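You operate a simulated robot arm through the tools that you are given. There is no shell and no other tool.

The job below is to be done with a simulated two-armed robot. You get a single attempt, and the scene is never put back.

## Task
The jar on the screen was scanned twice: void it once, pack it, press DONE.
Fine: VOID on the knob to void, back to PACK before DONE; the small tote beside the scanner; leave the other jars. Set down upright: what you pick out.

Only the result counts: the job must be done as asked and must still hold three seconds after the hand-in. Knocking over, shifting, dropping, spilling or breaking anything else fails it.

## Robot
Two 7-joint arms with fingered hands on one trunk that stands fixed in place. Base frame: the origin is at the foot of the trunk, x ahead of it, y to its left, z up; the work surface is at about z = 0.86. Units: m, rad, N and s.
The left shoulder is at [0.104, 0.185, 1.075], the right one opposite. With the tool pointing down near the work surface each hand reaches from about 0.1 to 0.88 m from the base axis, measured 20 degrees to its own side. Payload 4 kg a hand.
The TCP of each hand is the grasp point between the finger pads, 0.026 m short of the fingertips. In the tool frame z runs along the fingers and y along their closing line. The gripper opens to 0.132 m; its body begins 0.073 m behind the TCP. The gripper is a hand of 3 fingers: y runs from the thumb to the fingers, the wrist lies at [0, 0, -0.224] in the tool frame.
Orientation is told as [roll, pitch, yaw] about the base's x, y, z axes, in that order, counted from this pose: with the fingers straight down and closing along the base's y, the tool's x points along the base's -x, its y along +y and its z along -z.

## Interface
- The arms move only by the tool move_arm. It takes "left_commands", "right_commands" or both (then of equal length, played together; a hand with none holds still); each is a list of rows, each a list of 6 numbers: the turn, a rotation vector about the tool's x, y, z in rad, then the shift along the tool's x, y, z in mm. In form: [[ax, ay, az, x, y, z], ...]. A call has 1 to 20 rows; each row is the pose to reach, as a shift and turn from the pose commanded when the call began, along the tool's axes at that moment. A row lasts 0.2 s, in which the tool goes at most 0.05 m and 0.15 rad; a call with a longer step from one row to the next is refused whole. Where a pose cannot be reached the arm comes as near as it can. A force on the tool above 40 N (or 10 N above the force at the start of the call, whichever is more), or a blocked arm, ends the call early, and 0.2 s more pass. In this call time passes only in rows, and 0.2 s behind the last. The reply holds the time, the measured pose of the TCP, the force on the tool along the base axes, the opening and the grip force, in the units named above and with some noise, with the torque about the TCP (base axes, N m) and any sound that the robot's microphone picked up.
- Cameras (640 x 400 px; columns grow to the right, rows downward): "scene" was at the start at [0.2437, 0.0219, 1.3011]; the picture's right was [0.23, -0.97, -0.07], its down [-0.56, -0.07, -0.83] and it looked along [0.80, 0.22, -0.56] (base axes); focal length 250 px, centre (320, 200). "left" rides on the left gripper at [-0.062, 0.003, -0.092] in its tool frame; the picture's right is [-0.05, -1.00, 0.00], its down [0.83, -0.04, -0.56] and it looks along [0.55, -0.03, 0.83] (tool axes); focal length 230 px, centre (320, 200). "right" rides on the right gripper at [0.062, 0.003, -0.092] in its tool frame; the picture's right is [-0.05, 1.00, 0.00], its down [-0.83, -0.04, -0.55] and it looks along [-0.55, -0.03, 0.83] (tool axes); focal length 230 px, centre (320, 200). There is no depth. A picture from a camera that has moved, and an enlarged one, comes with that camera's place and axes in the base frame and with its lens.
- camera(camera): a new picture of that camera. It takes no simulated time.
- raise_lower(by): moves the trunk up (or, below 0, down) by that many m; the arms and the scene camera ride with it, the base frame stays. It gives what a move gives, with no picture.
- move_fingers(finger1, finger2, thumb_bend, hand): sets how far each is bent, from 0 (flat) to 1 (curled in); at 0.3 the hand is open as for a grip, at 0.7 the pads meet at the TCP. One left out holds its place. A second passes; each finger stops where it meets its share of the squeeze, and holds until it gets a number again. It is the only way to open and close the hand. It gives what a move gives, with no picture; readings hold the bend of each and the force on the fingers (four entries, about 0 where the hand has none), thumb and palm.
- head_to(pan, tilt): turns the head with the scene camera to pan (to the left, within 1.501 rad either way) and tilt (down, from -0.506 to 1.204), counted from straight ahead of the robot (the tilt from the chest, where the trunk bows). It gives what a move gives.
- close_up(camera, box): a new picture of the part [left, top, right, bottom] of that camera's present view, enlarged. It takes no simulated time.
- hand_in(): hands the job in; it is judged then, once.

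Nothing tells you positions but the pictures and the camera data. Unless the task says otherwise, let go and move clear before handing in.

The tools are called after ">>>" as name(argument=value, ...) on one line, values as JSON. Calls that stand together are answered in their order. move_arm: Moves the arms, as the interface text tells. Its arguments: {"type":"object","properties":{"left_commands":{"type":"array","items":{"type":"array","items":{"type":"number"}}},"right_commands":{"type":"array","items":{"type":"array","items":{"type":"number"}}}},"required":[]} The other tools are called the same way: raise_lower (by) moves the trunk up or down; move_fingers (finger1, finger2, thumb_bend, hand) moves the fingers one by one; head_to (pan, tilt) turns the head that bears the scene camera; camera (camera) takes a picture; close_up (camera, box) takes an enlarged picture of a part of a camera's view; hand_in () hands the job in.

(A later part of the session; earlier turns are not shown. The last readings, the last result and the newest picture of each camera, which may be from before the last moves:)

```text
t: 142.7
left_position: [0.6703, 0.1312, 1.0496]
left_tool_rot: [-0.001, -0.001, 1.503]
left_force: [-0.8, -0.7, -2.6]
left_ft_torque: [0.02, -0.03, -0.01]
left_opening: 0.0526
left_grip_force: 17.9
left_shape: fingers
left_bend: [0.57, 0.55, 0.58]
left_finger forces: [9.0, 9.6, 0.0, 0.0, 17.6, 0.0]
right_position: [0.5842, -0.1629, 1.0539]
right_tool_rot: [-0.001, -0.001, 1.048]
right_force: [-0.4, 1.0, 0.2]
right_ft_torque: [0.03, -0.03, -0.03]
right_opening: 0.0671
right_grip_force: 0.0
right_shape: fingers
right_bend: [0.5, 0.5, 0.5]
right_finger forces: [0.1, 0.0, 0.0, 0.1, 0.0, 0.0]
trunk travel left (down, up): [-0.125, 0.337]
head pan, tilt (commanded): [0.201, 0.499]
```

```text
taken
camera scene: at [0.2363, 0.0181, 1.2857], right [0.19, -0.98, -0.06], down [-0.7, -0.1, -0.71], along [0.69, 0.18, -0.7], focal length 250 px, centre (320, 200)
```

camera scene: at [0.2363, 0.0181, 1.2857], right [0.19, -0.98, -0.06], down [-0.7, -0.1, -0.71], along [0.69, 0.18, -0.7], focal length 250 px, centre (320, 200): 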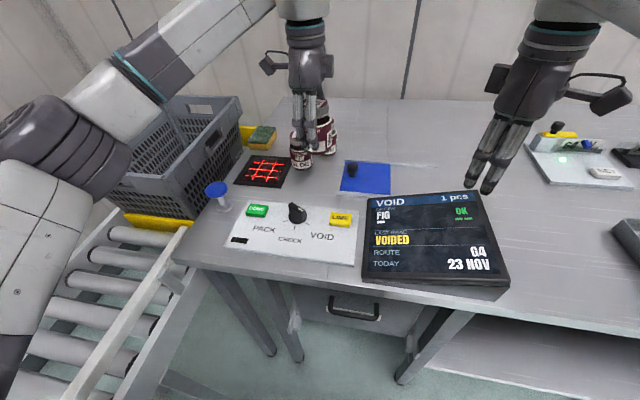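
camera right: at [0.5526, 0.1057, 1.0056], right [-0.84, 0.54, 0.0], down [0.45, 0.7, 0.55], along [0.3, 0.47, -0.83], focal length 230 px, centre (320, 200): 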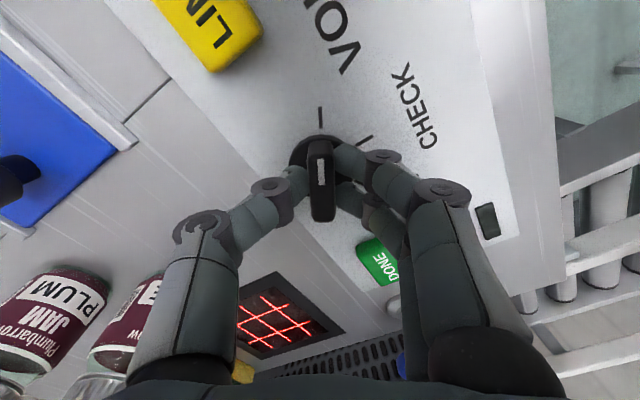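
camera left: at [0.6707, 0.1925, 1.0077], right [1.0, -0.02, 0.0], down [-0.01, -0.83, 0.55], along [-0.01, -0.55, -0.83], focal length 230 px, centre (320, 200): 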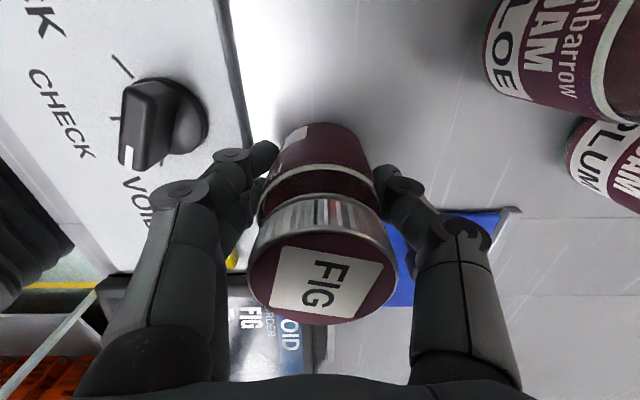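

>>> move_arm(left_commands=[[0, 0, 0, -9, 8, -27], [0, 0, 0, -18, 15, -54], [0, 0, 0, -27.5, 23, -80], [0, 0, 0, -55, 35, -82], [0, 0, 0, -82, 47, -84], [0, 0, 0, -109, 58, -86], [0, 0, 0, -137, 70, -88], [0, 0, 0, -164, 82, -90], [0, 0, 0, -194, 74, -85], [0, 0, 0, -225, 66, -80], [0, 0, 0, -256, 58, -75], [0, 0, 0, -286, 50.5, -70], [0, 0, 0, -313, 42, -60], [0, 0, 0, -339, 34, -50], [0, 0, 0, -366, 26, -40], [0, 0, 0, -393, 18, -30], [0, 0, 0, -419, 9, -20]])

>>> head_to(pan=0.85, tilt=0.4)

>>> camera(camera="scene")

>>> camera(camera="left")

```text
t: 146.3
left_position: [0.6939, 0.5499, 1.0672]
left_tool_rot: [0.002, -0.003, 1.501]
left_force: [0.1, 0.4, -3.4]
left_ft_torque: [0.02, 0.01, 0.01]
left_opening: 0.0521
left_grip_force: 17.6
left_shape: fingers
left_bend: [0.57, 0.55, 0.58]
left_finger forces: [8.6, 9.5, 0.0, 0.0, 17.0, 0.0]
right_position: [0.5854, -0.1616, 1.0526]
right_tool_rot: [0.002, 0.002, 1.047]
right_force: [0.5, -0.4, 0.6]
right_ft_torque: [0.0, 0.0, -0.03]
right_opening: 0.0671
right_grip_force: 0.0
right_shape: fingers
right_bend: [0.5, 0.5, 0.5]
right_finger forces: [0.0, 0.0, 0.1, 0.0, 0.0, 0.0]
trunk travel left (down, up): [-0.125, 0.337]
head pan, tilt (commanded): [0.201, 0.499]
```

```text
t: 147.4
left_position: [0.6925, 0.5503, 1.066]
left_tool_rot: [0.002, -0.001, 1.501]
left_force: [-0.3, -0.3, -3.7]
left_ft_torque: [0.01, 0.0, 0.0]
left_opening: 0.0522
left_grip_force: 17.5
left_shape: fingers
left_bend: [0.57, 0.55, 0.58]
left_finger forces: [8.6, 9.5, 0.0, 0.1, 17.0, 0.1]
right_position: [0.5869, -0.1619, 1.0528]
right_tool_rot: [0.0, 0.0, 1.046]
right_force: [0.3, -0.5, 0.2]
right_ft_torque: [-0.01, 0.0, -0.03]
right_opening: 0.0674
right_grip_force: 0.1
right_shape: fingers
right_bend: [0.5, 0.5, 0.5]
right_finger forces: [0.1, 0.0, 0.0, 0.0, 0.0, 0.0]
trunk travel left (down, up): [-0.125, 0.337]
head pan, tilt (commanded): [0.85, 0.4]
```

```text
taken
camera scene: at [0.2137, 0.0698, 1.3018], right [0.72, -0.66, -0.21], down [-0.51, -0.29, -0.81], along [0.47, 0.69, -0.55], focal length 250 px, centre (320, 200)
```

scene: 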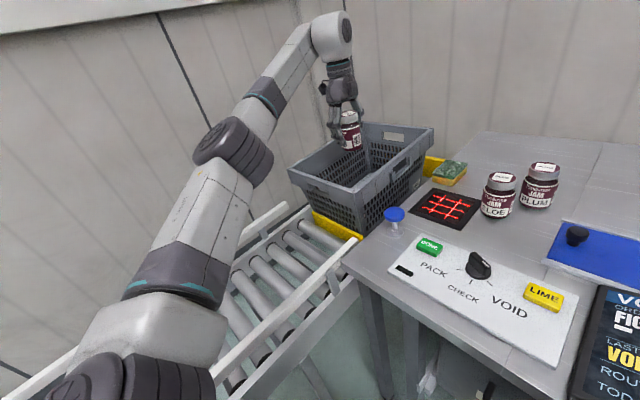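

```text
taken
camera left: at [0.6922, 0.6103, 1.1591], right [1.0, -0.02, 0.0], down [-0.01, -0.83, 0.55], along [-0.01, -0.55, -0.83], focal length 230 px, centre (320, 200)
```

left: 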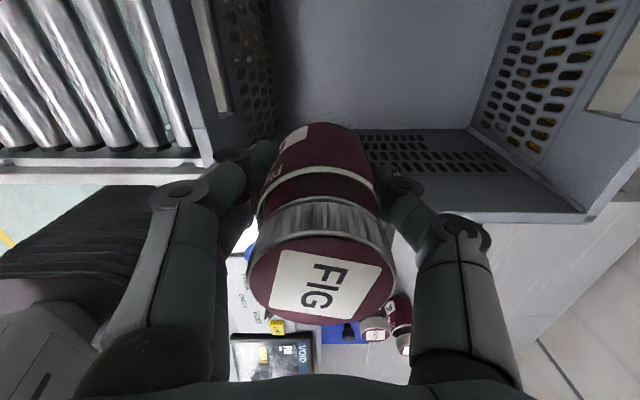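

The jar hangs above the tote interior (floor spans about x 0.63–0.96, y 0.49–0.71). Lowering vertically past the rim first, then checking.

>>> move_arm(left_commands=[[0, 0, 0, 0, 0, 27], [0, 0, 0, 0, 0, 54], [0, 0, 0, 0, 0, 81], [0, 0, 0, 0, 0, 106]])

>>> camera(camera="scene")

>>> camera(camera="left")

```text
t: 148.4
left_position: [0.6915, 0.5504, 0.9612]
left_tool_rot: [0.002, 0.0, 1.502]
left_force: [0.7, -0.8, -3.7]
left_ft_torque: [0.04, 0.01, -0.01]
left_opening: 0.0524
left_grip_force: 17.4
left_shape: fingers
left_bend: [0.57, 0.55, 0.58]
left_finger forces: [8.6, 9.5, 0.0, 0.0, 17.0, 0.0]
right_position: [0.5851, -0.1616, 1.0526]
right_tool_rot: [0.001, 0.002, 1.048]
right_force: [-0.3, -0.7, -0.2]
right_ft_torque: [0.02, 0.03, 0.01]
right_opening: 0.0673
right_grip_force: 0.1
right_shape: fingers
right_bend: [0.5, 0.5, 0.5]
right_finger forces: [0.0, 0.1, 0.0, 0.0, 0.0, 0.1]
trunk travel left (down, up): [-0.125, 0.337]
head pan, tilt (commanded): [0.85, 0.4]
```

```text
taken
camera scene: at [0.2141, 0.0704, 1.3017], right [0.72, -0.66, -0.21], down [-0.51, -0.29, -0.81], along [0.47, 0.69, -0.55], focal length 250 px, centre (320, 200)
```

scene: 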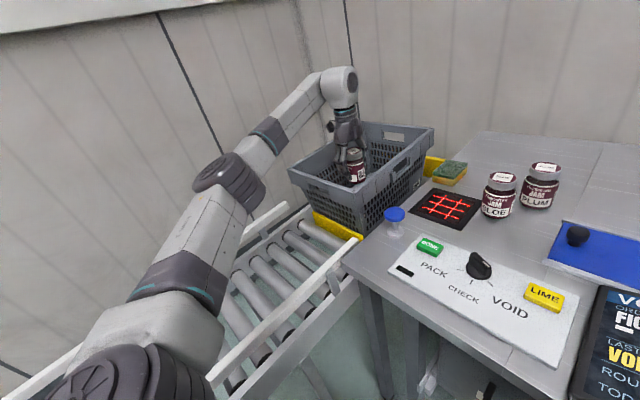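

```text
taken
camera left: at [0.6907, 0.6117, 1.0526], right [1.0, -0.02, 0.0], down [-0.01, -0.83, 0.55], along [-0.01, -0.55, -0.83], focal length 230 px, centre (320, 200)
```

left: 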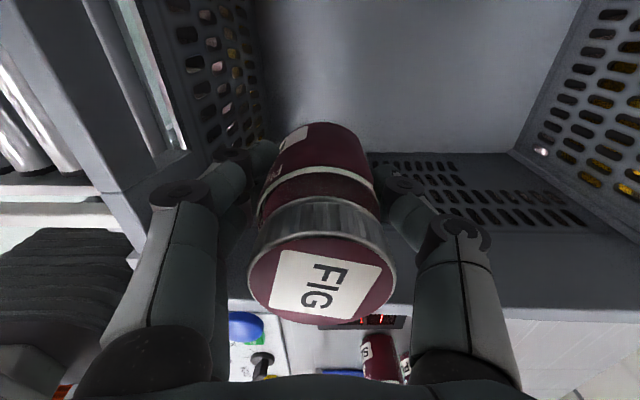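

Triangulating with the hand camera gives the floor at z≈0.750. I'll move slightly inward to (0.73, 0.56) while descending to just above the floor.

>>> move_arm(left_commands=[[0, 0, 0, -3, -8, 26], [0, 0, 0, -5, -16, 52], [0, 0, 0, -8, -24, 78], [0, 0, 0, -11, -32, 104], [0, 0, 0, -12.6, -37.7, 130]])

>>> camera(camera="scene")

>>> camera(camera="left")

>>> close_up(camera="scene", box=[270, 60, 450, 250])

```text
t: 149.6
left_position: [0.7291, 0.5603, 0.8307]
left_tool_rot: [0.002, -0.001, 1.502]
left_force: [0.2, -0.2, -3.5]
left_ft_torque: [0.02, 0.02, 0.02]
left_opening: 0.052
left_grip_force: 17.9
left_shape: fingers
left_bend: [0.57, 0.55, 0.59]
left_finger forces: [8.5, 9.5, 0.0, 0.1, 16.9, 0.0]
right_position: [0.586, -0.1627, 1.0519]
right_tool_rot: [0.002, 0.001, 1.045]
right_force: [-0.4, -0.6, -0.8]
right_ft_torque: [-0.01, 0.04, 0.03]
right_opening: 0.0674
right_grip_force: 0.0
right_shape: fingers
right_bend: [0.5, 0.5, 0.5]
right_finger forces: [0.0, 0.1, 0.0, 0.0, 0.0, 0.0]
trunk travel left (down, up): [-0.125, 0.337]
head pan, tilt (commanded): [0.85, 0.4]
```

```text
taken
camera scene: at [0.2142, 0.0699, 1.3017], right [0.72, -0.66, -0.21], down [-0.51, -0.29, -0.81], along [0.47, 0.69, -0.55], focal length 250 px, centre (320, 200)
```

scene: 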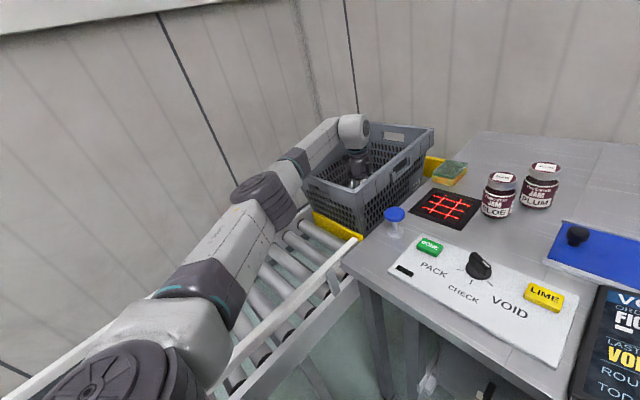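

```text
taken
camera left: at [0.7292, 0.6215, 0.9227], right [1.0, -0.02, 0.0], down [-0.01, -0.83, 0.55], along [-0.01, -0.55, -0.83], focal length 230 px, centre (320, 200)
```

left: 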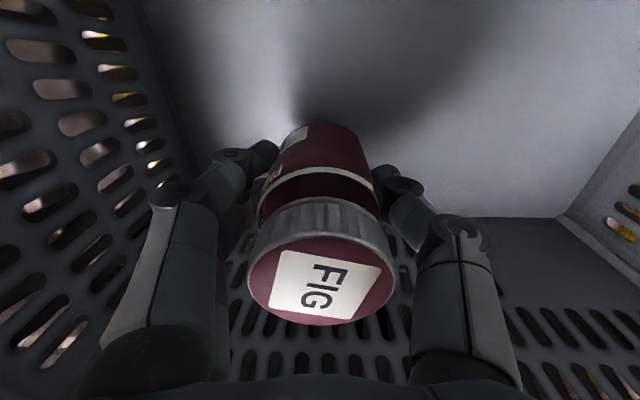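

```text
2.11 times, centred on (360, 155) of scene
camera zoom: at [0.2142, 0.0699, 1.3017], right [0.72, -0.66, -0.21], down [-0.51, -0.29, -0.81], along [0.47, 0.69, -0.55], focal length 526 px, centre (236, 295)
```

zoom: 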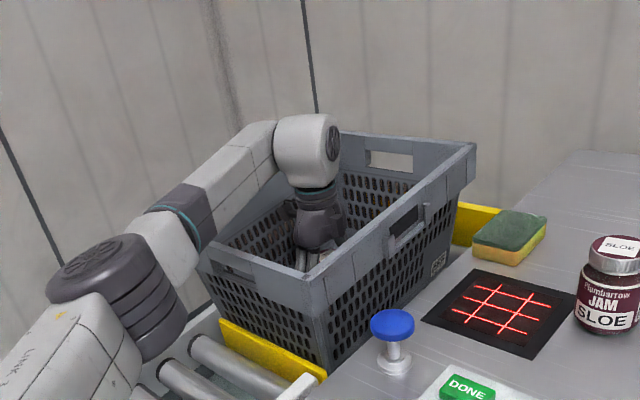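

>>> move_arm(left_commands=[[0, 0, 0, 0, 0, 8], [0, 0, 0, 0, 0, 15], [0, 0, 0, 0, 0, 19], [0, 0, 0, 0, 0, 22]])

>>> camera(camera="left")

```text
t: 150.6
left_position: [0.7285, 0.5586, 0.8084]
left_tool_rot: [0.004, -0.002, 1.502]
left_force: [0.3, 0.1, -3.2]
left_ft_torque: [0.05, 0.0, -0.02]
left_opening: 0.052
left_grip_force: 17.6
left_shape: fingers
left_bend: [0.57, 0.55, 0.59]
left_finger forces: [8.5, 9.6, 0.0, 0.0, 16.7, 0.0]
right_position: [0.5865, -0.1633, 1.0526]
right_tool_rot: [0.001, 0.0, 1.046]
right_force: [0.4, 0.3, 0.1]
right_ft_torque: [0.01, 0.01, -0.04]
right_opening: 0.0671
right_grip_force: 0.1
right_shape: fingers
right_bend: [0.5, 0.5, 0.5]
right_finger forces: [0.1, 0.0, 0.0, 0.1, 0.1, 0.0]
trunk travel left (down, up): [-0.125, 0.337]
head pan, tilt (commanded): [0.85, 0.4]
```

```text
taken
camera left: at [0.729, 0.6206, 0.9004], right [1.0, -0.02, 0.0], down [-0.01, -0.83, 0.55], along [-0.01, -0.55, -0.83], focal length 230 px, centre (320, 200)
```

left: 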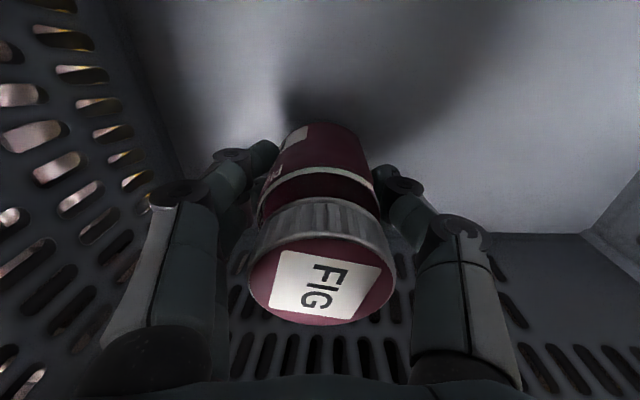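

>>> move_arm(left_commands=[[0, 0, 0, 0, 0, 1.5], [0, 0, 0, 0, 0, 3]])

```text
t: 151.2
left_position: [0.7295, 0.5595, 0.806]
left_tool_rot: [0.002, 0.0, 1.503]
left_force: [-0.5, -0.2, -3.4]
left_ft_torque: [0.03, 0.02, 0.03]
left_opening: 0.0524
left_grip_force: 17.4
left_shape: fingers
left_bend: [0.57, 0.55, 0.59]
left_finger forces: [8.4, 9.5, 0.0, 0.1, 16.8, 0.0]
right_position: [0.5854, -0.1621, 1.0516]
right_tool_rot: [-0.001, 0.001, 1.048]
right_force: [-0.3, 0.2, 0.5]
right_ft_torque: [-0.01, -0.02, 0.02]
right_opening: 0.0674
right_grip_force: 0.0
right_shape: fingers
right_bend: [0.5, 0.5, 0.5]
right_finger forces: [0.0, 0.0, 0.1, 0.1, 0.0, 0.0]
trunk travel left (down, up): [-0.125, 0.337]
head pan, tilt (commanded): [0.85, 0.4]
```

>>> move_arm(left_commands=[[0, 0, 0, 0, 0, 1.5], [0, 0, 0, 0, 0, 3]])

>>> move_arm(left_commands=[[0, 0, 0, 0, 0, 1.5], [0, 0, 0, 0, 0, 2.5]])

```text
t: 151.8
left_position: [0.7285, 0.5582, 0.8043]
left_tool_rot: [0.001, -0.001, 1.502]
left_force: [0.3, 0.4, 0.2]
left_ft_torque: [-0.02, -0.06, 0.02]
left_opening: 0.0522
left_grip_force: 18.2
left_shape: fingers
left_bend: [0.57, 0.55, 0.59]
left_finger forces: [8.8, 9.9, 0.0, 0.1, 17.4, 0.0]
right_position: [0.5865, -0.1618, 1.0536]
right_tool_rot: [-0.001, 0.0, 1.047]
right_force: [-0.1, 0.7, -0.2]
right_ft_torque: [0.0, -0.02, -0.04]
right_opening: 0.0674
right_grip_force: 0.1
right_shape: fingers
right_bend: [0.5, 0.5, 0.5]
right_finger forces: [0.1, 0.1, 0.1, 0.0, 0.0, 0.1]
trunk travel left (down, up): [-0.125, 0.337]
head pan, tilt (commanded): [0.85, 0.4]
```

```text
t: 152.4
left_position: [0.727, 0.5576, 0.8032]
left_tool_rot: [-0.002, -0.001, 1.501]
left_force: [-0.7, 0.4, 6.8]
left_ft_torque: [-0.04, -0.3, 0.0]
left_opening: 0.0519
left_grip_force: 19.1
left_shape: fingers
left_bend: [0.57, 0.55, 0.59]
left_finger forces: [9.5, 10.3, 0.1, 0.0, 18.5, 0.0]
right_position: [0.5851, -0.1625, 1.0531]
right_tool_rot: [0.0, -0.001, 1.048]
right_force: [0.8, -0.2, 0.1]
right_ft_torque: [-0.03, 0.01, -0.04]
right_opening: 0.0671
right_grip_force: 0.0
right_shape: fingers
right_bend: [0.5, 0.5, 0.5]
right_finger forces: [0.0, 0.0, 0.0, 0.0, 0.0, 0.1]
trunk travel left (down, up): [-0.125, 0.337]
head pan, tilt (commanded): [0.85, 0.4]
```

The jar is firmly on the tote floor. I'll ease off 1.5 mm and release it.

>>> move_arm(left_commands=[[0, 0, 0, 0, 0, -1.7]])

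>>> move_fingers(hand="left", finger1=0.46, finger2=0.46, thumb_bend=0.46)

>>> camera(camera="left")

```text
t: 152.8
left_position: [0.73, 0.5595, 0.8033]
left_tool_rot: [0.0, -0.001, 1.503]
left_force: [1.2, -0.4, 4.5]
left_ft_torque: [-0.03, -0.24, -0.01]
left_opening: 0.0518
left_grip_force: 18.6
left_shape: fingers
left_bend: [0.57, 0.55, 0.59]
left_finger forces: [9.0, 9.9, 0.0, 0.0, 18.2, 0.0]
right_position: [0.584, -0.1632, 1.0529]
right_tool_rot: [-0.001, 0.001, 1.048]
right_force: [-0.3, 0.0, 0.7]
right_ft_torque: [0.0, 0.01, 0.02]
right_opening: 0.0673
right_grip_force: 0.1
right_shape: fingers
right_bend: [0.5, 0.5, 0.5]
right_finger forces: [0.1, 0.0, 0.0, 0.0, 0.0, 0.0]
trunk travel left (down, up): [-0.125, 0.337]
head pan, tilt (commanded): [0.85, 0.4]
```

```text
t: 153.8
left_position: [0.7288, 0.5593, 0.8023]
left_tool_rot: [0.002, 0.0, 1.504]
left_force: [-0.8, 0.3, 0.1]
left_ft_torque: [0.0, -0.04, 0.02]
left_opening: 0.0805
left_grip_force: 0.1
left_shape: fingers
left_bend: [0.46, 0.46, 0.46]
left_finger forces: [0.1, 0.0, 0.0, 0.1, 0.1, 0.0]
right_position: [0.5851, -0.163, 1.0528]
right_tool_rot: [0.0, 0.0, 1.047]
right_force: [-0.2, 0.1, 0.5]
right_ft_torque: [0.02, -0.02, 0.01]
right_opening: 0.0672
right_grip_force: 0.0
right_shape: fingers
right_bend: [0.5, 0.5, 0.5]
right_finger forces: [0.1, 0.0, 0.0, 0.0, 0.0, 0.0]
trunk travel left (down, up): [-0.125, 0.337]
head pan, tilt (commanded): [0.85, 0.4]
```

```text
taken
camera left: at [0.7283, 0.6205, 0.8946], right [1.0, -0.02, 0.0], down [-0.01, -0.83, 0.55], along [-0.01, -0.55, -0.83], focal length 230 px, centre (320, 200)
```

left: 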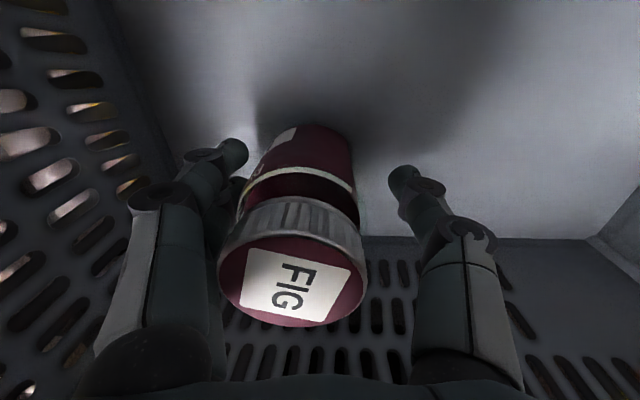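

Jar stands free but is nearer the two fingers. I'll open those a bit more and shift 6 mm to centre before rising.

>>> move_fingers(hand="left", finger1=0.41, finger2=0.41, thumb_bend=0.44)

>>> move_arm(left_commands=[[0, 0, 0, 0, 6, 0], [0, 0, 0, 0, 6, -12], [0, 0, 0, 0, 6, -30], [0, 0, 0, 0, 6, -50], [0, 0, 0, 0, 6, -75], [0, 0, 0, 0, 6, -100]])

>>> camera(camera="left")

>>> camera(camera="scene")

```text
t: 154.8
left_position: [0.7295, 0.5591, 0.8028]
left_tool_rot: [0.003, -0.002, 1.503]
left_force: [-0.7, 0.9, -0.2]
left_ft_torque: [0.02, -0.01, -0.03]
left_opening: 0.0922
left_grip_force: 0.0
left_shape: fingers
left_bend: [0.41, 0.41, 0.44]
left_finger forces: [0.0, 0.0, 0.1, 0.0, 0.1, 0.0]
right_position: [0.585, -0.1632, 1.0532]
right_tool_rot: [0.0, 0.0, 1.048]
right_force: [1.1, -0.1, 0.0]
right_ft_torque: [-0.05, 0.01, 0.0]
right_opening: 0.0674
right_grip_force: 0.0
right_shape: fingers
right_bend: [0.5, 0.5, 0.5]
right_finger forces: [0.1, 0.0, 0.0, 0.1, 0.0, 0.0]
trunk travel left (down, up): [-0.125, 0.337]
head pan, tilt (commanded): [0.85, 0.4]
```

```text
t: 156.2
left_position: [0.7241, 0.5605, 0.9042]
left_tool_rot: [0.002, -0.002, 1.504]
left_force: [0.3, -0.1, 0.1]
left_ft_torque: [-0.02, 0.04, 0.02]
left_opening: 0.0925
left_grip_force: 0.0
left_shape: fingers
left_bend: [0.41, 0.41, 0.44]
left_finger forces: [0.0, 0.0, 0.0, 0.1, 0.1, 0.1]
right_position: [0.5836, -0.163, 1.0536]
right_tool_rot: [0.001, 0.0, 1.046]
right_force: [0.1, -0.3, -0.6]
right_ft_torque: [0.05, -0.03, 0.0]
right_opening: 0.067
right_grip_force: 0.2
right_shape: fingers
right_bend: [0.5, 0.5, 0.5]
right_finger forces: [0.0, 0.1, 0.0, 0.0, 0.0, 0.0]
trunk travel left (down, up): [-0.125, 0.337]
head pan, tilt (commanded): [0.85, 0.4]
```

```text
taken
camera left: at [0.7239, 0.6204, 0.9948], right [1.0, -0.02, 0.0], down [-0.01, -0.83, 0.55], along [-0.01, -0.55, -0.83], focal length 230 px, centre (320, 200)
```

left: 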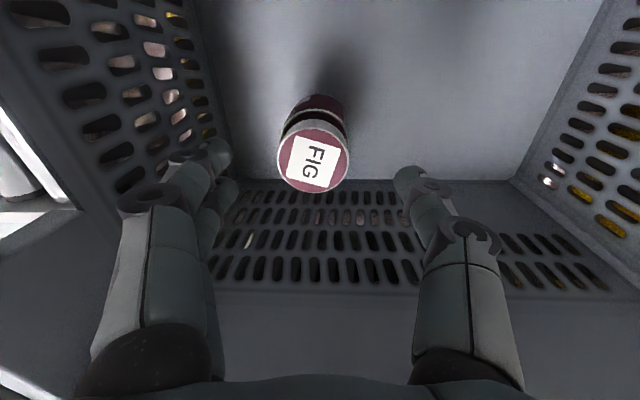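

```text
taken
camera scene: at [0.2127, 0.0691, 1.3021], right [0.72, -0.66, -0.21], down [-0.51, -0.29, -0.81], along [0.47, 0.69, -0.55], focal length 250 px, centre (320, 200)
```

scene: 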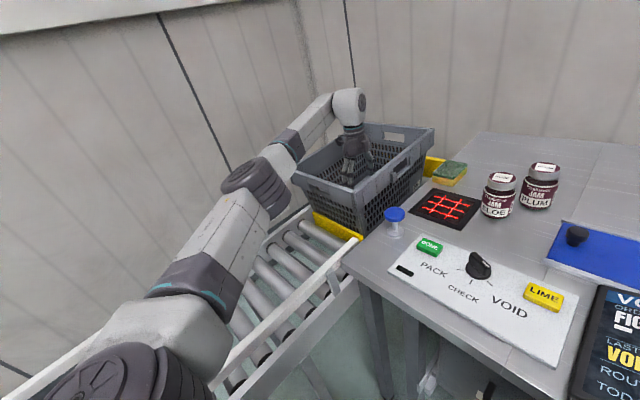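

The jar stands upright in the tote. Bringing the left hand up out of the tote and to a parking spot.

>>> move_arm(left_commands=[[0, 0, 0, 2, 3, -29], [0, 0, 0, 4, 6, -58], [0, 0, 0, 6, 9, -86], [0, 0, 0, 15, 16, -110], [0, 0, 0, 23, 24, -134], [0, 0, 0, 32, 32, -156], [0, 0, 0, 51, 48, -179], [0, 0, 0, 70, 64, -201], [0, 0, 0, 88, 80, -224], [0, 0, 0, 107, 97, -246], [0, 0, 0, 122, 123, -256], [0, 0, 0, 137, 148, -266], [0, 0, 0, 152, 174, -276]])

>>> camera(camera="left")

>>> camera(camera="scene")

>>> close_up(camera="scene", box=[280, 100, 450, 250])

```text
t: 159.0
left_position: [0.5378, 0.4189, 1.1815]
left_tool_rot: [0.0, -0.002, 1.502]
left_force: [0.1, 0.1, 0.6]
left_ft_torque: [-0.04, -0.02, 0.0]
left_opening: 0.093
left_grip_force: 0.1
left_shape: fingers
left_bend: [0.41, 0.41, 0.44]
left_finger forces: [0.0, 0.0, 0.0, 0.1, 0.0, 0.1]
right_position: [0.5846, -0.1627, 1.0541]
right_tool_rot: [0.0, 0.001, 1.049]
right_force: [0.2, -0.5, -0.6]
right_ft_torque: [0.0, -0.02, 0.0]
right_opening: 0.0674
right_grip_force: 0.1
right_shape: fingers
right_bend: [0.5, 0.5, 0.5]
right_finger forces: [0.0, 0.0, 0.0, 0.0, 0.1, 0.1]
trunk travel left (down, up): [-0.125, 0.337]
head pan, tilt (commanded): [0.85, 0.4]
```

```text
taken
camera left: at [0.5375, 0.479, 1.2729], right [1.0, -0.02, 0.0], down [-0.01, -0.83, 0.55], along [-0.01, -0.55, -0.83], focal length 230 px, centre (320, 200)
```

left: 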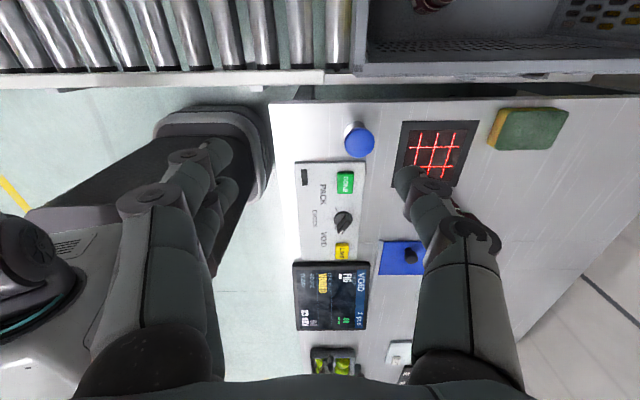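

```text
taken
camera scene: at [0.2117, 0.0692, 1.3024], right [0.72, -0.66, -0.21], down [-0.51, -0.29, -0.81], along [0.47, 0.69, -0.55], focal length 250 px, centre (320, 200)
```

scene: 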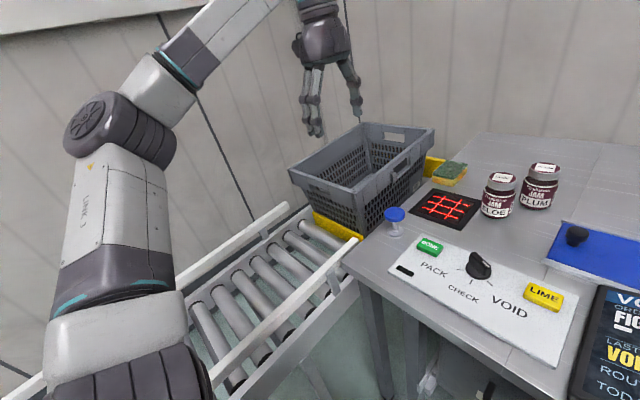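

```text
2.67 times, centred on (365, 175) of scene
camera zoom: at [0.2117, 0.0692, 1.3024], right [0.72, -0.66, -0.21], down [-0.51, -0.29, -0.81], along [0.47, 0.69, -0.55], focal length 666 px, centre (200, 267)
```

zoom: 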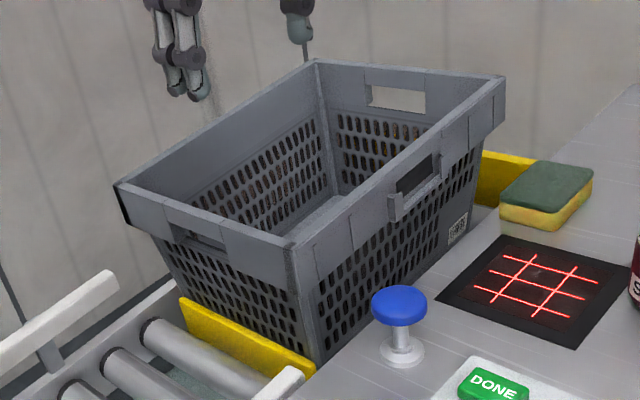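

Tote is unmoved and the left hand is clear. Now the right hand returns to the knob (yaw 60° fits VOID) to turn it back to PACK.

>>> move_arm(right_commands=[[0, 0, 0, -35, 20, 3], [0, 0, 0, -70, 40, 6], [0, 0, 0, -104, 60, 9], [0, 0, 0, -139, 80, 12], [0, 0, 0, -174, 100, 15], [0, 0, 0, -208, 120, 18], [0, 0, 0, -243, 140, 21], [0, 0, 0, -278, 160, 25], [0, 0, 0, -278, 160, 55], [0, 0, 0, -278, 160, 85], [0, 0, 0, -278, 160, 110], [0, 0, 0, -278, 160, 130], [0, 0, 0, -278, 160, 141]])

>>> camera(camera="right")

```text
t: 161.8
left_position: [0.5398, 0.4177, 1.1792]
left_tool_rot: [0.001, -0.002, 1.503]
left_force: [0.8, -0.1, 0.2]
left_ft_torque: [0.0, 0.02, 0.03]
left_opening: 0.0926
left_grip_force: 0.1
left_shape: fingers
left_bend: [0.41, 0.41, 0.44]
left_finger forces: [0.0, 0.0, 0.0, 0.0, 0.0, 0.0]
right_position: [0.5864, 0.1576, 0.9118]
right_tool_rot: [0.0, -0.001, 1.046]
right_force: [-0.2, -0.3, -0.4]
right_ft_torque: [0.01, 0.01, 0.0]
right_opening: 0.0675
right_grip_force: 0.0
right_shape: fingers
right_bend: [0.5, 0.5, 0.5]
right_finger forces: [0.0, 0.1, 0.0, 0.0, 0.0, 0.0]
trunk travel left (down, up): [-0.125, 0.337]
head pan, tilt (commanded): [0.85, 0.4]
```

```text
taken
camera right: at [0.5532, 0.1058, 1.005], right [-0.84, 0.54, 0.0], down [0.45, 0.7, 0.56], along [0.3, 0.47, -0.83], focal length 230 px, centre (320, 200)
```

right: 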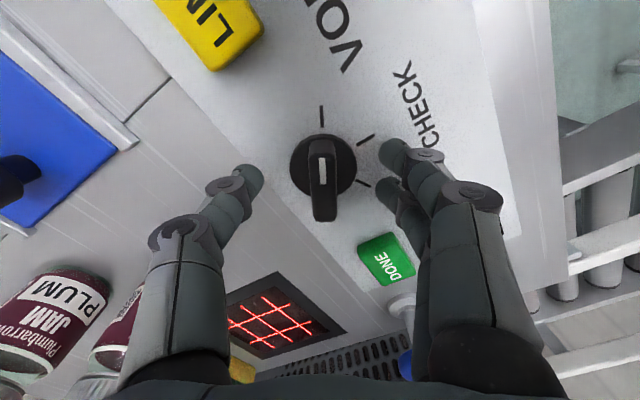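

>>> move_fingers(hand="right", finger1=0.7, finger2=0.7, thumb_bend=0.7)

>>> move_arm(right_commands=[[0, 0, 0.131, 0, 0, 0], [0, 0, 0.262, 0, 0, 0], [0, 0, 0.393, 0, 0, 0], [0, 0, 0.524, 0, 0, 0], [0, 0, 0.654, 0, 0, 0], [0, 0, 0.785, 0, 0, 0], [0, 0, 0.916, 0, 0, 0], [0, 0, 1.047, 0, 0, 0]])

>>> move_arm(right_commands=[[0, 0, 0.131, 0, 0, 0], [0, 0, 0.262, 0, 0, 0], [0, 0, 0.393, 0, 0, 0], [0, 0, 0.524, 0, 0, 0], [0, 0, 0.654, 0, 0, 0], [0, 0, 0.785, 0, 0, 0], [0, 0, 0.916, 0, 0, 0], [0, 0, 1.047, 0, 0, 0]])

>>> camera(camera="right")

>>> head_to(pan=0.2, tilt=0.5)

>>> camera(camera="scene")

```text
t: 162.8
left_position: [0.5383, 0.4177, 1.1809]
left_tool_rot: [-0.002, -0.001, 1.503]
left_force: [-0.5, 0.7, -0.5]
left_ft_torque: [0.01, 0.02, 0.0]
left_opening: 0.0926
left_grip_force: 0.0
left_shape: fingers
left_bend: [0.41, 0.41, 0.44]
left_finger forces: [0.0, 0.0, 0.0, 0.0, 0.0, 0.0]
right_position: [0.5861, 0.1573, 0.9129]
right_tool_rot: [0.0, 0.0, 1.047]
right_force: [-3.5, 1.0, -2.3]
right_ft_torque: [0.0, 0.09, -0.03]
right_opening: 0.0147
right_grip_force: 4.9
right_shape: fingers
right_bend: [0.66, 0.66, 0.69]
right_finger forces: [3.3, 3.3, 0.1, 0.0, 3.0, 0.1]
trunk travel left (down, up): [-0.125, 0.337]
head pan, tilt (commanded): [0.85, 0.4]
```

```text
t: 164.6
left_position: [0.5372, 0.4196, 1.1816]
left_tool_rot: [-0.001, 0.0, 1.504]
left_force: [0.0, 0.3, -0.1]
left_ft_torque: [-0.02, 0.01, 0.0]
left_opening: 0.0927
left_grip_force: 0.1
left_shape: fingers
left_bend: [0.41, 0.41, 0.44]
left_finger forces: [0.1, 0.0, 0.0, 0.1, 0.0, 0.1]
right_position: [0.5852, 0.1596, 0.911]
right_tool_rot: [-0.001, 0.002, -0.002]
right_force: [-4.6, 5.4, -0.7]
right_ft_torque: [0.14, 0.13, 0.06]
right_opening: 0.0152
right_grip_force: 4.7
right_shape: fingers
right_bend: [0.66, 0.66, 0.69]
right_finger forces: [3.3, 3.9, 0.1, 0.1, 2.6, 0.1]
trunk travel left (down, up): [-0.125, 0.337]
head pan, tilt (commanded): [0.85, 0.4]
```

```text
t: 166.4
left_position: [0.5389, 0.4183, 1.1797]
left_tool_rot: [0.001, 0.0, 1.504]
left_force: [0.4, -1.4, -0.7]
left_ft_torque: [0.02, 0.0, -0.02]
left_opening: 0.0924
left_grip_force: 0.1
left_shape: fingers
left_bend: [0.41, 0.41, 0.44]
left_finger forces: [0.0, 0.0, 0.1, 0.0, 0.0, 0.0]
right_position: [0.5856, 0.1595, 0.9112]
right_tool_rot: [0.0, 0.001, -1.049]
right_force: [-1.2, 4.2, 1.8]
right_ft_torque: [0.1, 0.03, 0.03]
right_opening: 0.0143
right_grip_force: 5.3
right_shape: fingers
right_bend: [0.67, 0.67, 0.69]
right_finger forces: [2.6, 3.2, 0.1, 0.0, 5.3, 0.0]
trunk travel left (down, up): [-0.125, 0.337]
head pan, tilt (commanded): [0.85, 0.4]
```

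```text
taken
camera right: at [0.5586, 0.2136, 1.0046], right [0.89, 0.45, 0.0], down [0.38, -0.74, 0.56], along [0.25, -0.5, -0.83], focal length 230 px, centre (320, 200)
```

right: 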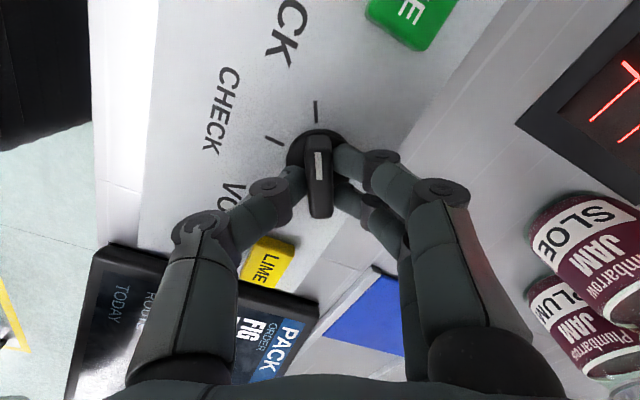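

```text
t: 167.4
left_position: [0.538, 0.4177, 1.1806]
left_tool_rot: [-0.001, -0.001, 1.504]
left_force: [0.1, -0.6, -0.6]
left_ft_torque: [0.02, -0.03, -0.03]
left_opening: 0.0926
left_grip_force: 0.1
left_shape: fingers
left_bend: [0.41, 0.41, 0.44]
left_finger forces: [0.1, 0.1, 0.1, 0.0, 0.1, 0.1]
right_position: [0.5864, 0.1585, 0.9105]
right_tool_rot: [0.0, -0.001, -1.045]
right_force: [-0.8, 3.7, 2.8]
right_ft_torque: [0.07, 0.03, 0.05]
right_opening: 0.0147
right_grip_force: 6.0
right_shape: fingers
right_bend: [0.67, 0.67, 0.69]
right_finger forces: [2.9, 3.4, 0.0, 0.0, 4.9, 0.0]
trunk travel left (down, up): [-0.125, 0.337]
head pan, tilt (commanded): [0.201, 0.499]
```

```text
taken
camera scene: at [0.2369, 0.0188, 1.2854], right [0.19, -0.98, -0.06], down [-0.7, -0.1, -0.71], along [0.69, 0.18, -0.7], focal length 250 px, centre (320, 200)
```

scene: 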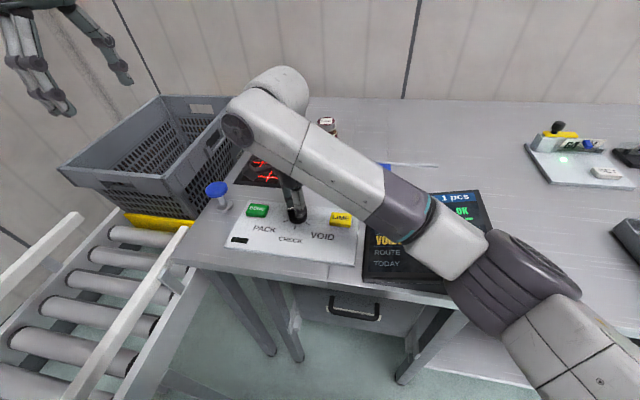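

The knob is at PACK. Releasing it and lifting the right hand, then I'll verify the screen.

>>> move_fingers(hand="right", finger1=0.5, finger2=0.5, thumb_bend=0.5)

>>> move_arm(right_commands=[[0, 0, 0, 0, 0, -25], [0, 0, 0, 0, 0, -55], [0, 0, 0, 0, 0, -85], [0, 0, 0, 0, 0, -110], [0, 0, 0, 0, 0, -130]])

>>> camera(camera="right")

>>> close_up(camera="right", box=[260, 0, 460, 160])

>>> camera(camera="scene")

```text
t: 168.4
left_position: [0.54, 0.4192, 1.1802]
left_tool_rot: [0.001, -0.003, 1.502]
left_force: [-0.1, -0.1, 0.3]
left_ft_torque: [0.0, 0.02, -0.01]
left_opening: 0.0925
left_grip_force: 0.1
left_shape: fingers
left_bend: [0.41, 0.41, 0.44]
left_finger forces: [0.0, 0.0, 0.0, 0.0, 0.0, 0.0]
right_position: [0.5842, 0.159, 0.9115]
right_tool_rot: [0.001, 0.0, -1.047]
right_force: [-0.1, -0.3, 0.0]
right_ft_torque: [0.03, 0.02, 0.03]
right_opening: 0.067
right_grip_force: 0.1
right_shape: fingers
right_bend: [0.5, 0.5, 0.5]
right_finger forces: [0.0, 0.0, 0.0, 0.1, 0.1, 0.1]
trunk travel left (down, up): [-0.125, 0.337]
head pan, tilt (commanded): [0.201, 0.499]
```

```text
t: 169.6
left_position: [0.5402, 0.4187, 1.1804]
left_tool_rot: [0.001, -0.002, 1.504]
left_force: [0.0, 0.7, -0.4]
left_ft_torque: [0.01, 0.02, 0.01]
left_opening: 0.0924
left_grip_force: 0.1
left_shape: fingers
left_bend: [0.41, 0.41, 0.44]
left_finger forces: [0.1, 0.1, 0.0, 0.1, 0.0, 0.0]
right_position: [0.586, 0.1551, 1.0438]
right_tool_rot: [0.001, 0.001, -1.047]
right_force: [0.7, 0.3, 0.6]
right_ft_torque: [-0.02, -0.01, -0.01]
right_opening: 0.0672
right_grip_force: 0.1
right_shape: fingers
right_bend: [0.5, 0.5, 0.5]
right_finger forces: [0.0, 0.1, 0.0, 0.1, 0.0, 0.0]
trunk travel left (down, up): [-0.125, 0.337]
head pan, tilt (commanded): [0.201, 0.499]
```

```text
taken
camera right: at [0.5581, 0.2113, 1.1359], right [0.89, 0.46, 0.0], down [0.38, -0.74, 0.56], along [0.25, -0.49, -0.83], focal length 230 px, centre (320, 200)
```

right: 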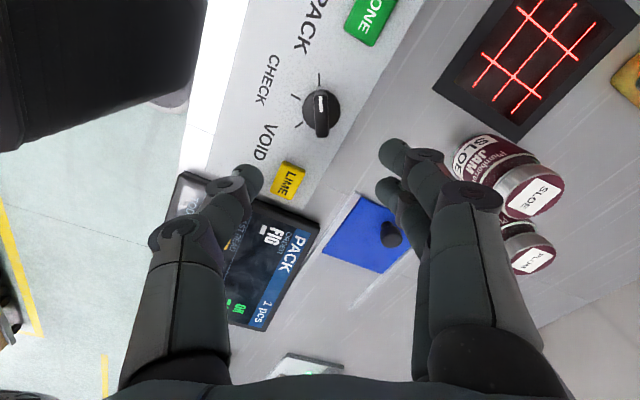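

```text
2.50 times, centred on (360, 80) of right
camera zoom: at [0.5581, 0.2113, 1.1359], right [0.89, 0.46, 0.0], down [0.38, -0.74, 0.56], along [0.25, -0.49, -0.83], focal length 575 px, centre (220, 500)
```

zoom: 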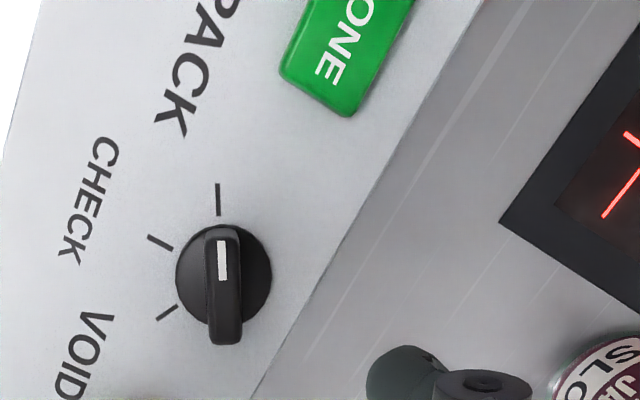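

```text
taken
camera scene: at [0.2369, 0.0183, 1.2853], right [0.19, -0.98, -0.06], down [-0.7, -0.1, -0.71], along [0.69, 0.18, -0.7], focal length 250 px, centre (320, 200)
```

scene: 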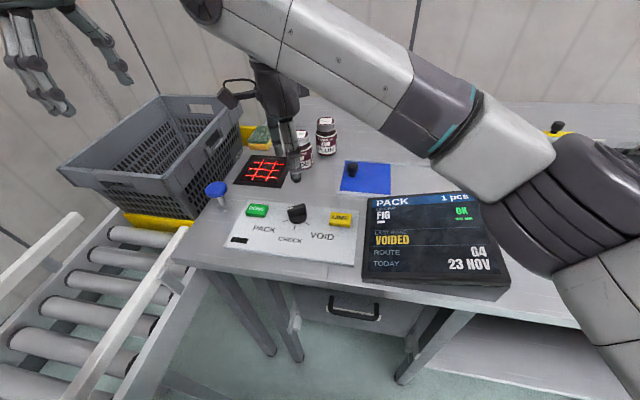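

The screen shows PACK, 1 pcs, knob on PACK. Now I'll close the right fingers into a tip and position over DONE.

>>> move_fingers(hand="right", finger1=0.7, finger2=0.7, thumb_bend=0.7)

>>> move_arm(right_commands=[[0, 0, -0.131, 11, 5, 1], [0, 0, -0.262, 21, 10, 2], [0, 0, -0.393, 32, 14, 4], [0, 0, -0.524, 42, 19, 5], [0, 0, -0.654, 53, 24, 6], [0, 0, -0.785, 64, 29, 8], [0, 0, -0.916, 74, 34, 9], [0, 0, -1.047, 85, 38.7, 10]])

>>> camera(camera="right")

>>> camera(camera="scene")

>>> close_up(camera="scene", box=[220, 170, 320, 250])

```text
t: 170.6
left_position: [0.5399, 0.4185, 1.1796]
left_tool_rot: [0.002, -0.002, 1.504]
left_force: [0.2, -0.7, 0.3]
left_ft_torque: [0.0, -0.02, -0.03]
left_opening: 0.0925
left_grip_force: 0.1
left_shape: fingers
left_bend: [0.41, 0.41, 0.44]
left_finger forces: [0.0, 0.0, 0.0, 0.0, 0.0, 0.0]
right_position: [0.5861, 0.1576, 1.0426]
right_tool_rot: [0.0, 0.0, -1.047]
right_force: [0.1, -0.7, 0.8]
right_ft_torque: [-0.01, 0.03, 0.01]
right_opening: 0.0064
right_grip_force: 0.1
right_shape: fingers
right_bend: [0.7, 0.7, 0.7]
right_finger forces: [0.0, 0.1, 0.0, 0.1, 0.0, 0.1]
trunk travel left (down, up): [-0.125, 0.337]
head pan, tilt (commanded): [0.201, 0.499]
```

```text
t: 172.4
left_position: [0.5389, 0.4203, 1.1796]
left_tool_rot: [-0.001, 0.0, 1.502]
left_force: [0.0, 0.2, 0.9]
left_ft_torque: [-0.04, 0.0, -0.03]
left_opening: 0.0928
left_grip_force: 0.0
left_shape: fingers
left_bend: [0.41, 0.41, 0.44]
left_finger forces: [0.1, 0.0, 0.0, 0.1, 0.0, 0.0]
right_position: [0.5992, 0.2129, 1.0307]
right_tool_rot: [0.017, 0.001, -0.025]
right_force: [-0.7, 0.1, 0.8]
right_ft_torque: [-0.01, 0.01, 0.01]
right_opening: 0.0061
right_grip_force: 0.0
right_shape: fingers
right_bend: [0.7, 0.7, 0.7]
right_finger forces: [0.0, 0.1, 0.0, 0.1, 0.1, 0.0]
right hand out of reach, approached as far as the arm can: row 7, 8
trunk travel left (down, up): [-0.125, 0.337]
head pan, tilt (commanded): [0.201, 0.499]
```

```text
taken
camera right: at [0.5402, 0.2155, 1.1239], right [0.08, 1.0, 0.02], down [0.83, -0.07, 0.55], along [0.55, -0.03, -0.83], focal length 230 px, centre (320, 200)
```

right: 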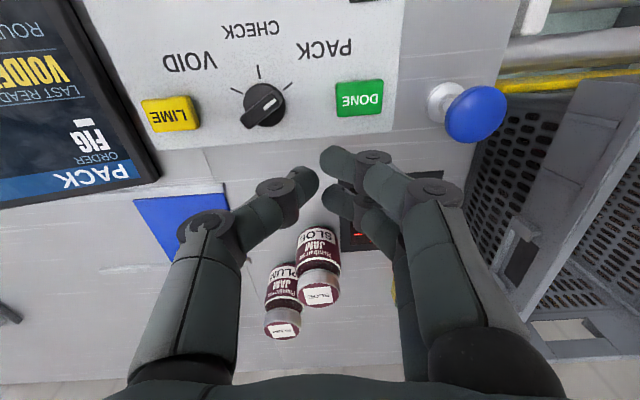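

```text
taken
camera scene: at [0.2369, 0.0192, 1.2853], right [0.19, -0.98, -0.06], down [-0.7, -0.1, -0.71], along [0.69, 0.17, -0.7], focal length 250 px, centre (320, 200)
```

scene: 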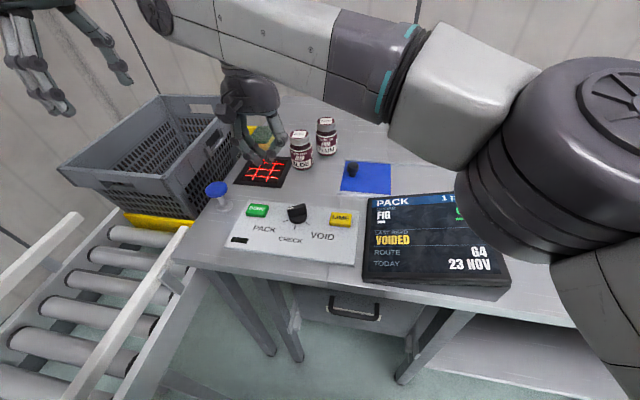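

```text
5.00 times, centred on (270, 210) of scene
camera zoom: at [0.2369, 0.0192, 1.2853], right [0.19, -0.98, -0.06], down [-0.7, -0.1, -0.71], along [0.69, 0.17, -0.7], focal length 1248 px, centre (570, 150)
```

zoom: 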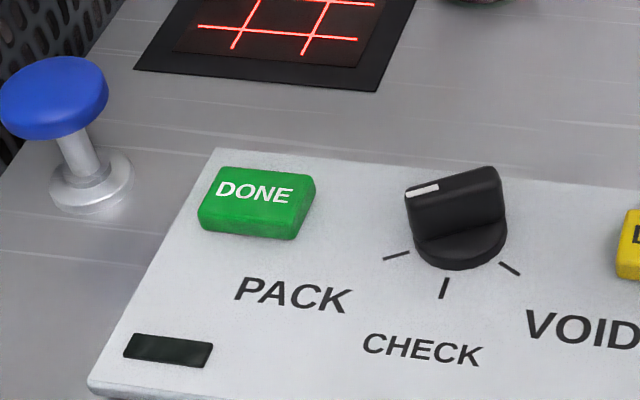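

The right arm can't quite reach DONE; the left can easily. I'll retreat the right hand first.

>>> move_arm(right_commands=[[0, 0, 0, 0, -38, -3], [0, 0, 0, 0, -76, -6], [0, 0, 0, 0, -114, -9], [0, 0, 0, 0, -152, -12], [0, 0, 0, 0, -190, -15], [0, 0, 0, 0, -228, -18], [0, 0, 0, 0, -266, -20], [0, 0, 0, 0, -304, -20], [0, 0, 0, 0, -342, -20], [0, 0, 0, 0, -380, -20]])

>>> move_fingers(hand="left", finger1=0.7, finger2=0.7, thumb_bend=0.7)

>>> move_arm(left_commands=[[0, 0, 0, 27, -9, 12], [0, 0, 0, 54, -18, 30], [0, 0, 0, 81, -28, 50], [0, 0, 0, 108, -37, 75], [0, 0, 0, 136, -46, 100], [0, 0, 0, 162.6, -55, 120]])

>>> camera(camera="left")

>>> close_up(camera="left", box=[250, 80, 390, 200])

>>> camera(camera="scene")

```text
t: 174.6
left_position: [0.5399, 0.4179, 1.1809]
left_tool_rot: [0.001, -0.004, 1.501]
left_force: [0.6, 0.2, 0.5]
left_ft_torque: [-0.02, 0.02, -0.01]
left_opening: 0.0926
left_grip_force: 0.0
left_shape: fingers
left_bend: [0.41, 0.41, 0.44]
left_finger forces: [0.1, 0.0, 0.0, 0.0, 0.0, 0.0]
right_position: [0.5878, -0.1591, 1.0456]
right_tool_rot: [0.001, 0.001, 0.0]
right_force: [0.1, 0.6, -0.3]
right_ft_torque: [0.01, 0.0, 0.02]
right_opening: 0.006
right_grip_force: 0.1
right_shape: fingers
right_bend: [0.7, 0.7, 0.7]
right_finger forces: [0.0, 0.0, 0.1, 0.0, 0.1, 0.0]
trunk travel left (down, up): [-0.125, 0.337]
head pan, tilt (commanded): [0.201, 0.499]
```

```text
t: 175.6
left_position: [0.5397, 0.4172, 1.1798]
left_tool_rot: [0.003, -0.001, 1.503]
left_force: [-0.4, 0.1, 0.1]
left_ft_torque: [0.04, -0.02, 0.03]
left_opening: 0.0064
left_grip_force: 0.0
left_shape: fingers
left_bend: [0.7, 0.7, 0.7]
left_finger forces: [0.0, 0.1, 0.0, 0.1, 0.0, 0.1]
right_position: [0.5879, -0.1564, 1.044]
right_tool_rot: [-0.001, 0.0, 0.0]
right_force: [0.2, -0.4, -0.3]
right_ft_torque: [-0.02, 0.0, -0.02]
right_opening: 0.0059
right_grip_force: 0.2
right_shape: fingers
right_bend: [0.7, 0.7, 0.7]
right_finger forces: [0.0, 0.0, 0.0, 0.1, 0.0, 0.1]
trunk travel left (down, up): [-0.125, 0.337]
head pan, tilt (commanded): [0.201, 0.499]
```

```text
t: 177.0
left_position: [0.5837, 0.2521, 1.0564]
left_tool_rot: [0.001, -0.002, 1.504]
left_force: [-0.4, 0.1, 0.0]
left_ft_torque: [-0.03, 0.02, -0.03]
left_opening: 0.0059
left_grip_force: 0.2
left_shape: fingers
left_bend: [0.7, 0.7, 0.7]
left_finger forces: [0.0, 0.0, 0.0, 0.0, 0.0, 0.0]
right_position: [0.5889, -0.1566, 1.0428]
right_tool_rot: [0.0, 0.002, -0.002]
right_force: [0.0, -0.6, -1.7]
right_ft_torque: [-0.02, 0.03, -0.02]
right_opening: 0.0061
right_grip_force: 0.1
right_shape: fingers
right_bend: [0.7, 0.7, 0.7]
right_finger forces: [0.0, 0.1, 0.1, 0.0, 0.0, 0.1]
trunk travel left (down, up): [-0.125, 0.337]
head pan, tilt (commanded): [0.201, 0.499]
```

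```text
taken
camera left: at [0.5834, 0.3137, 1.1487], right [1.0, -0.02, 0.0], down [-0.01, -0.83, 0.55], along [-0.01, -0.55, -0.83], focal length 230 px, centre (320, 200)
```

left: 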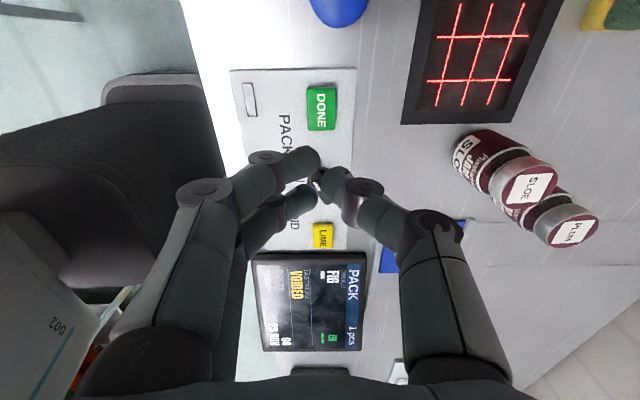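

```text
3.33 times, centred on (320, 140) of left
camera zoom: at [0.5834, 0.3137, 1.1487], right [1.0, -0.02, 0.0], down [-0.01, -0.83, 0.55], along [-0.01, -0.55, -0.83], focal length 767 px, centre (320, 400)
```

zoom: 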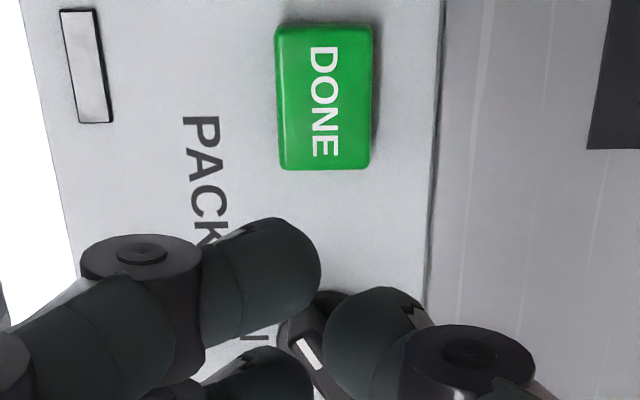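

```text
taken
camera scene: at [0.2383, 0.0174, 1.285], right [0.19, -0.98, -0.06], down [-0.7, -0.1, -0.71], along [0.69, 0.18, -0.7], focal length 250 px, centre (320, 200)
```

scene: 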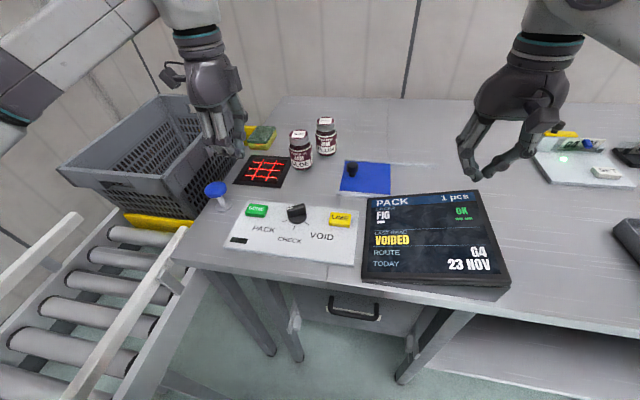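

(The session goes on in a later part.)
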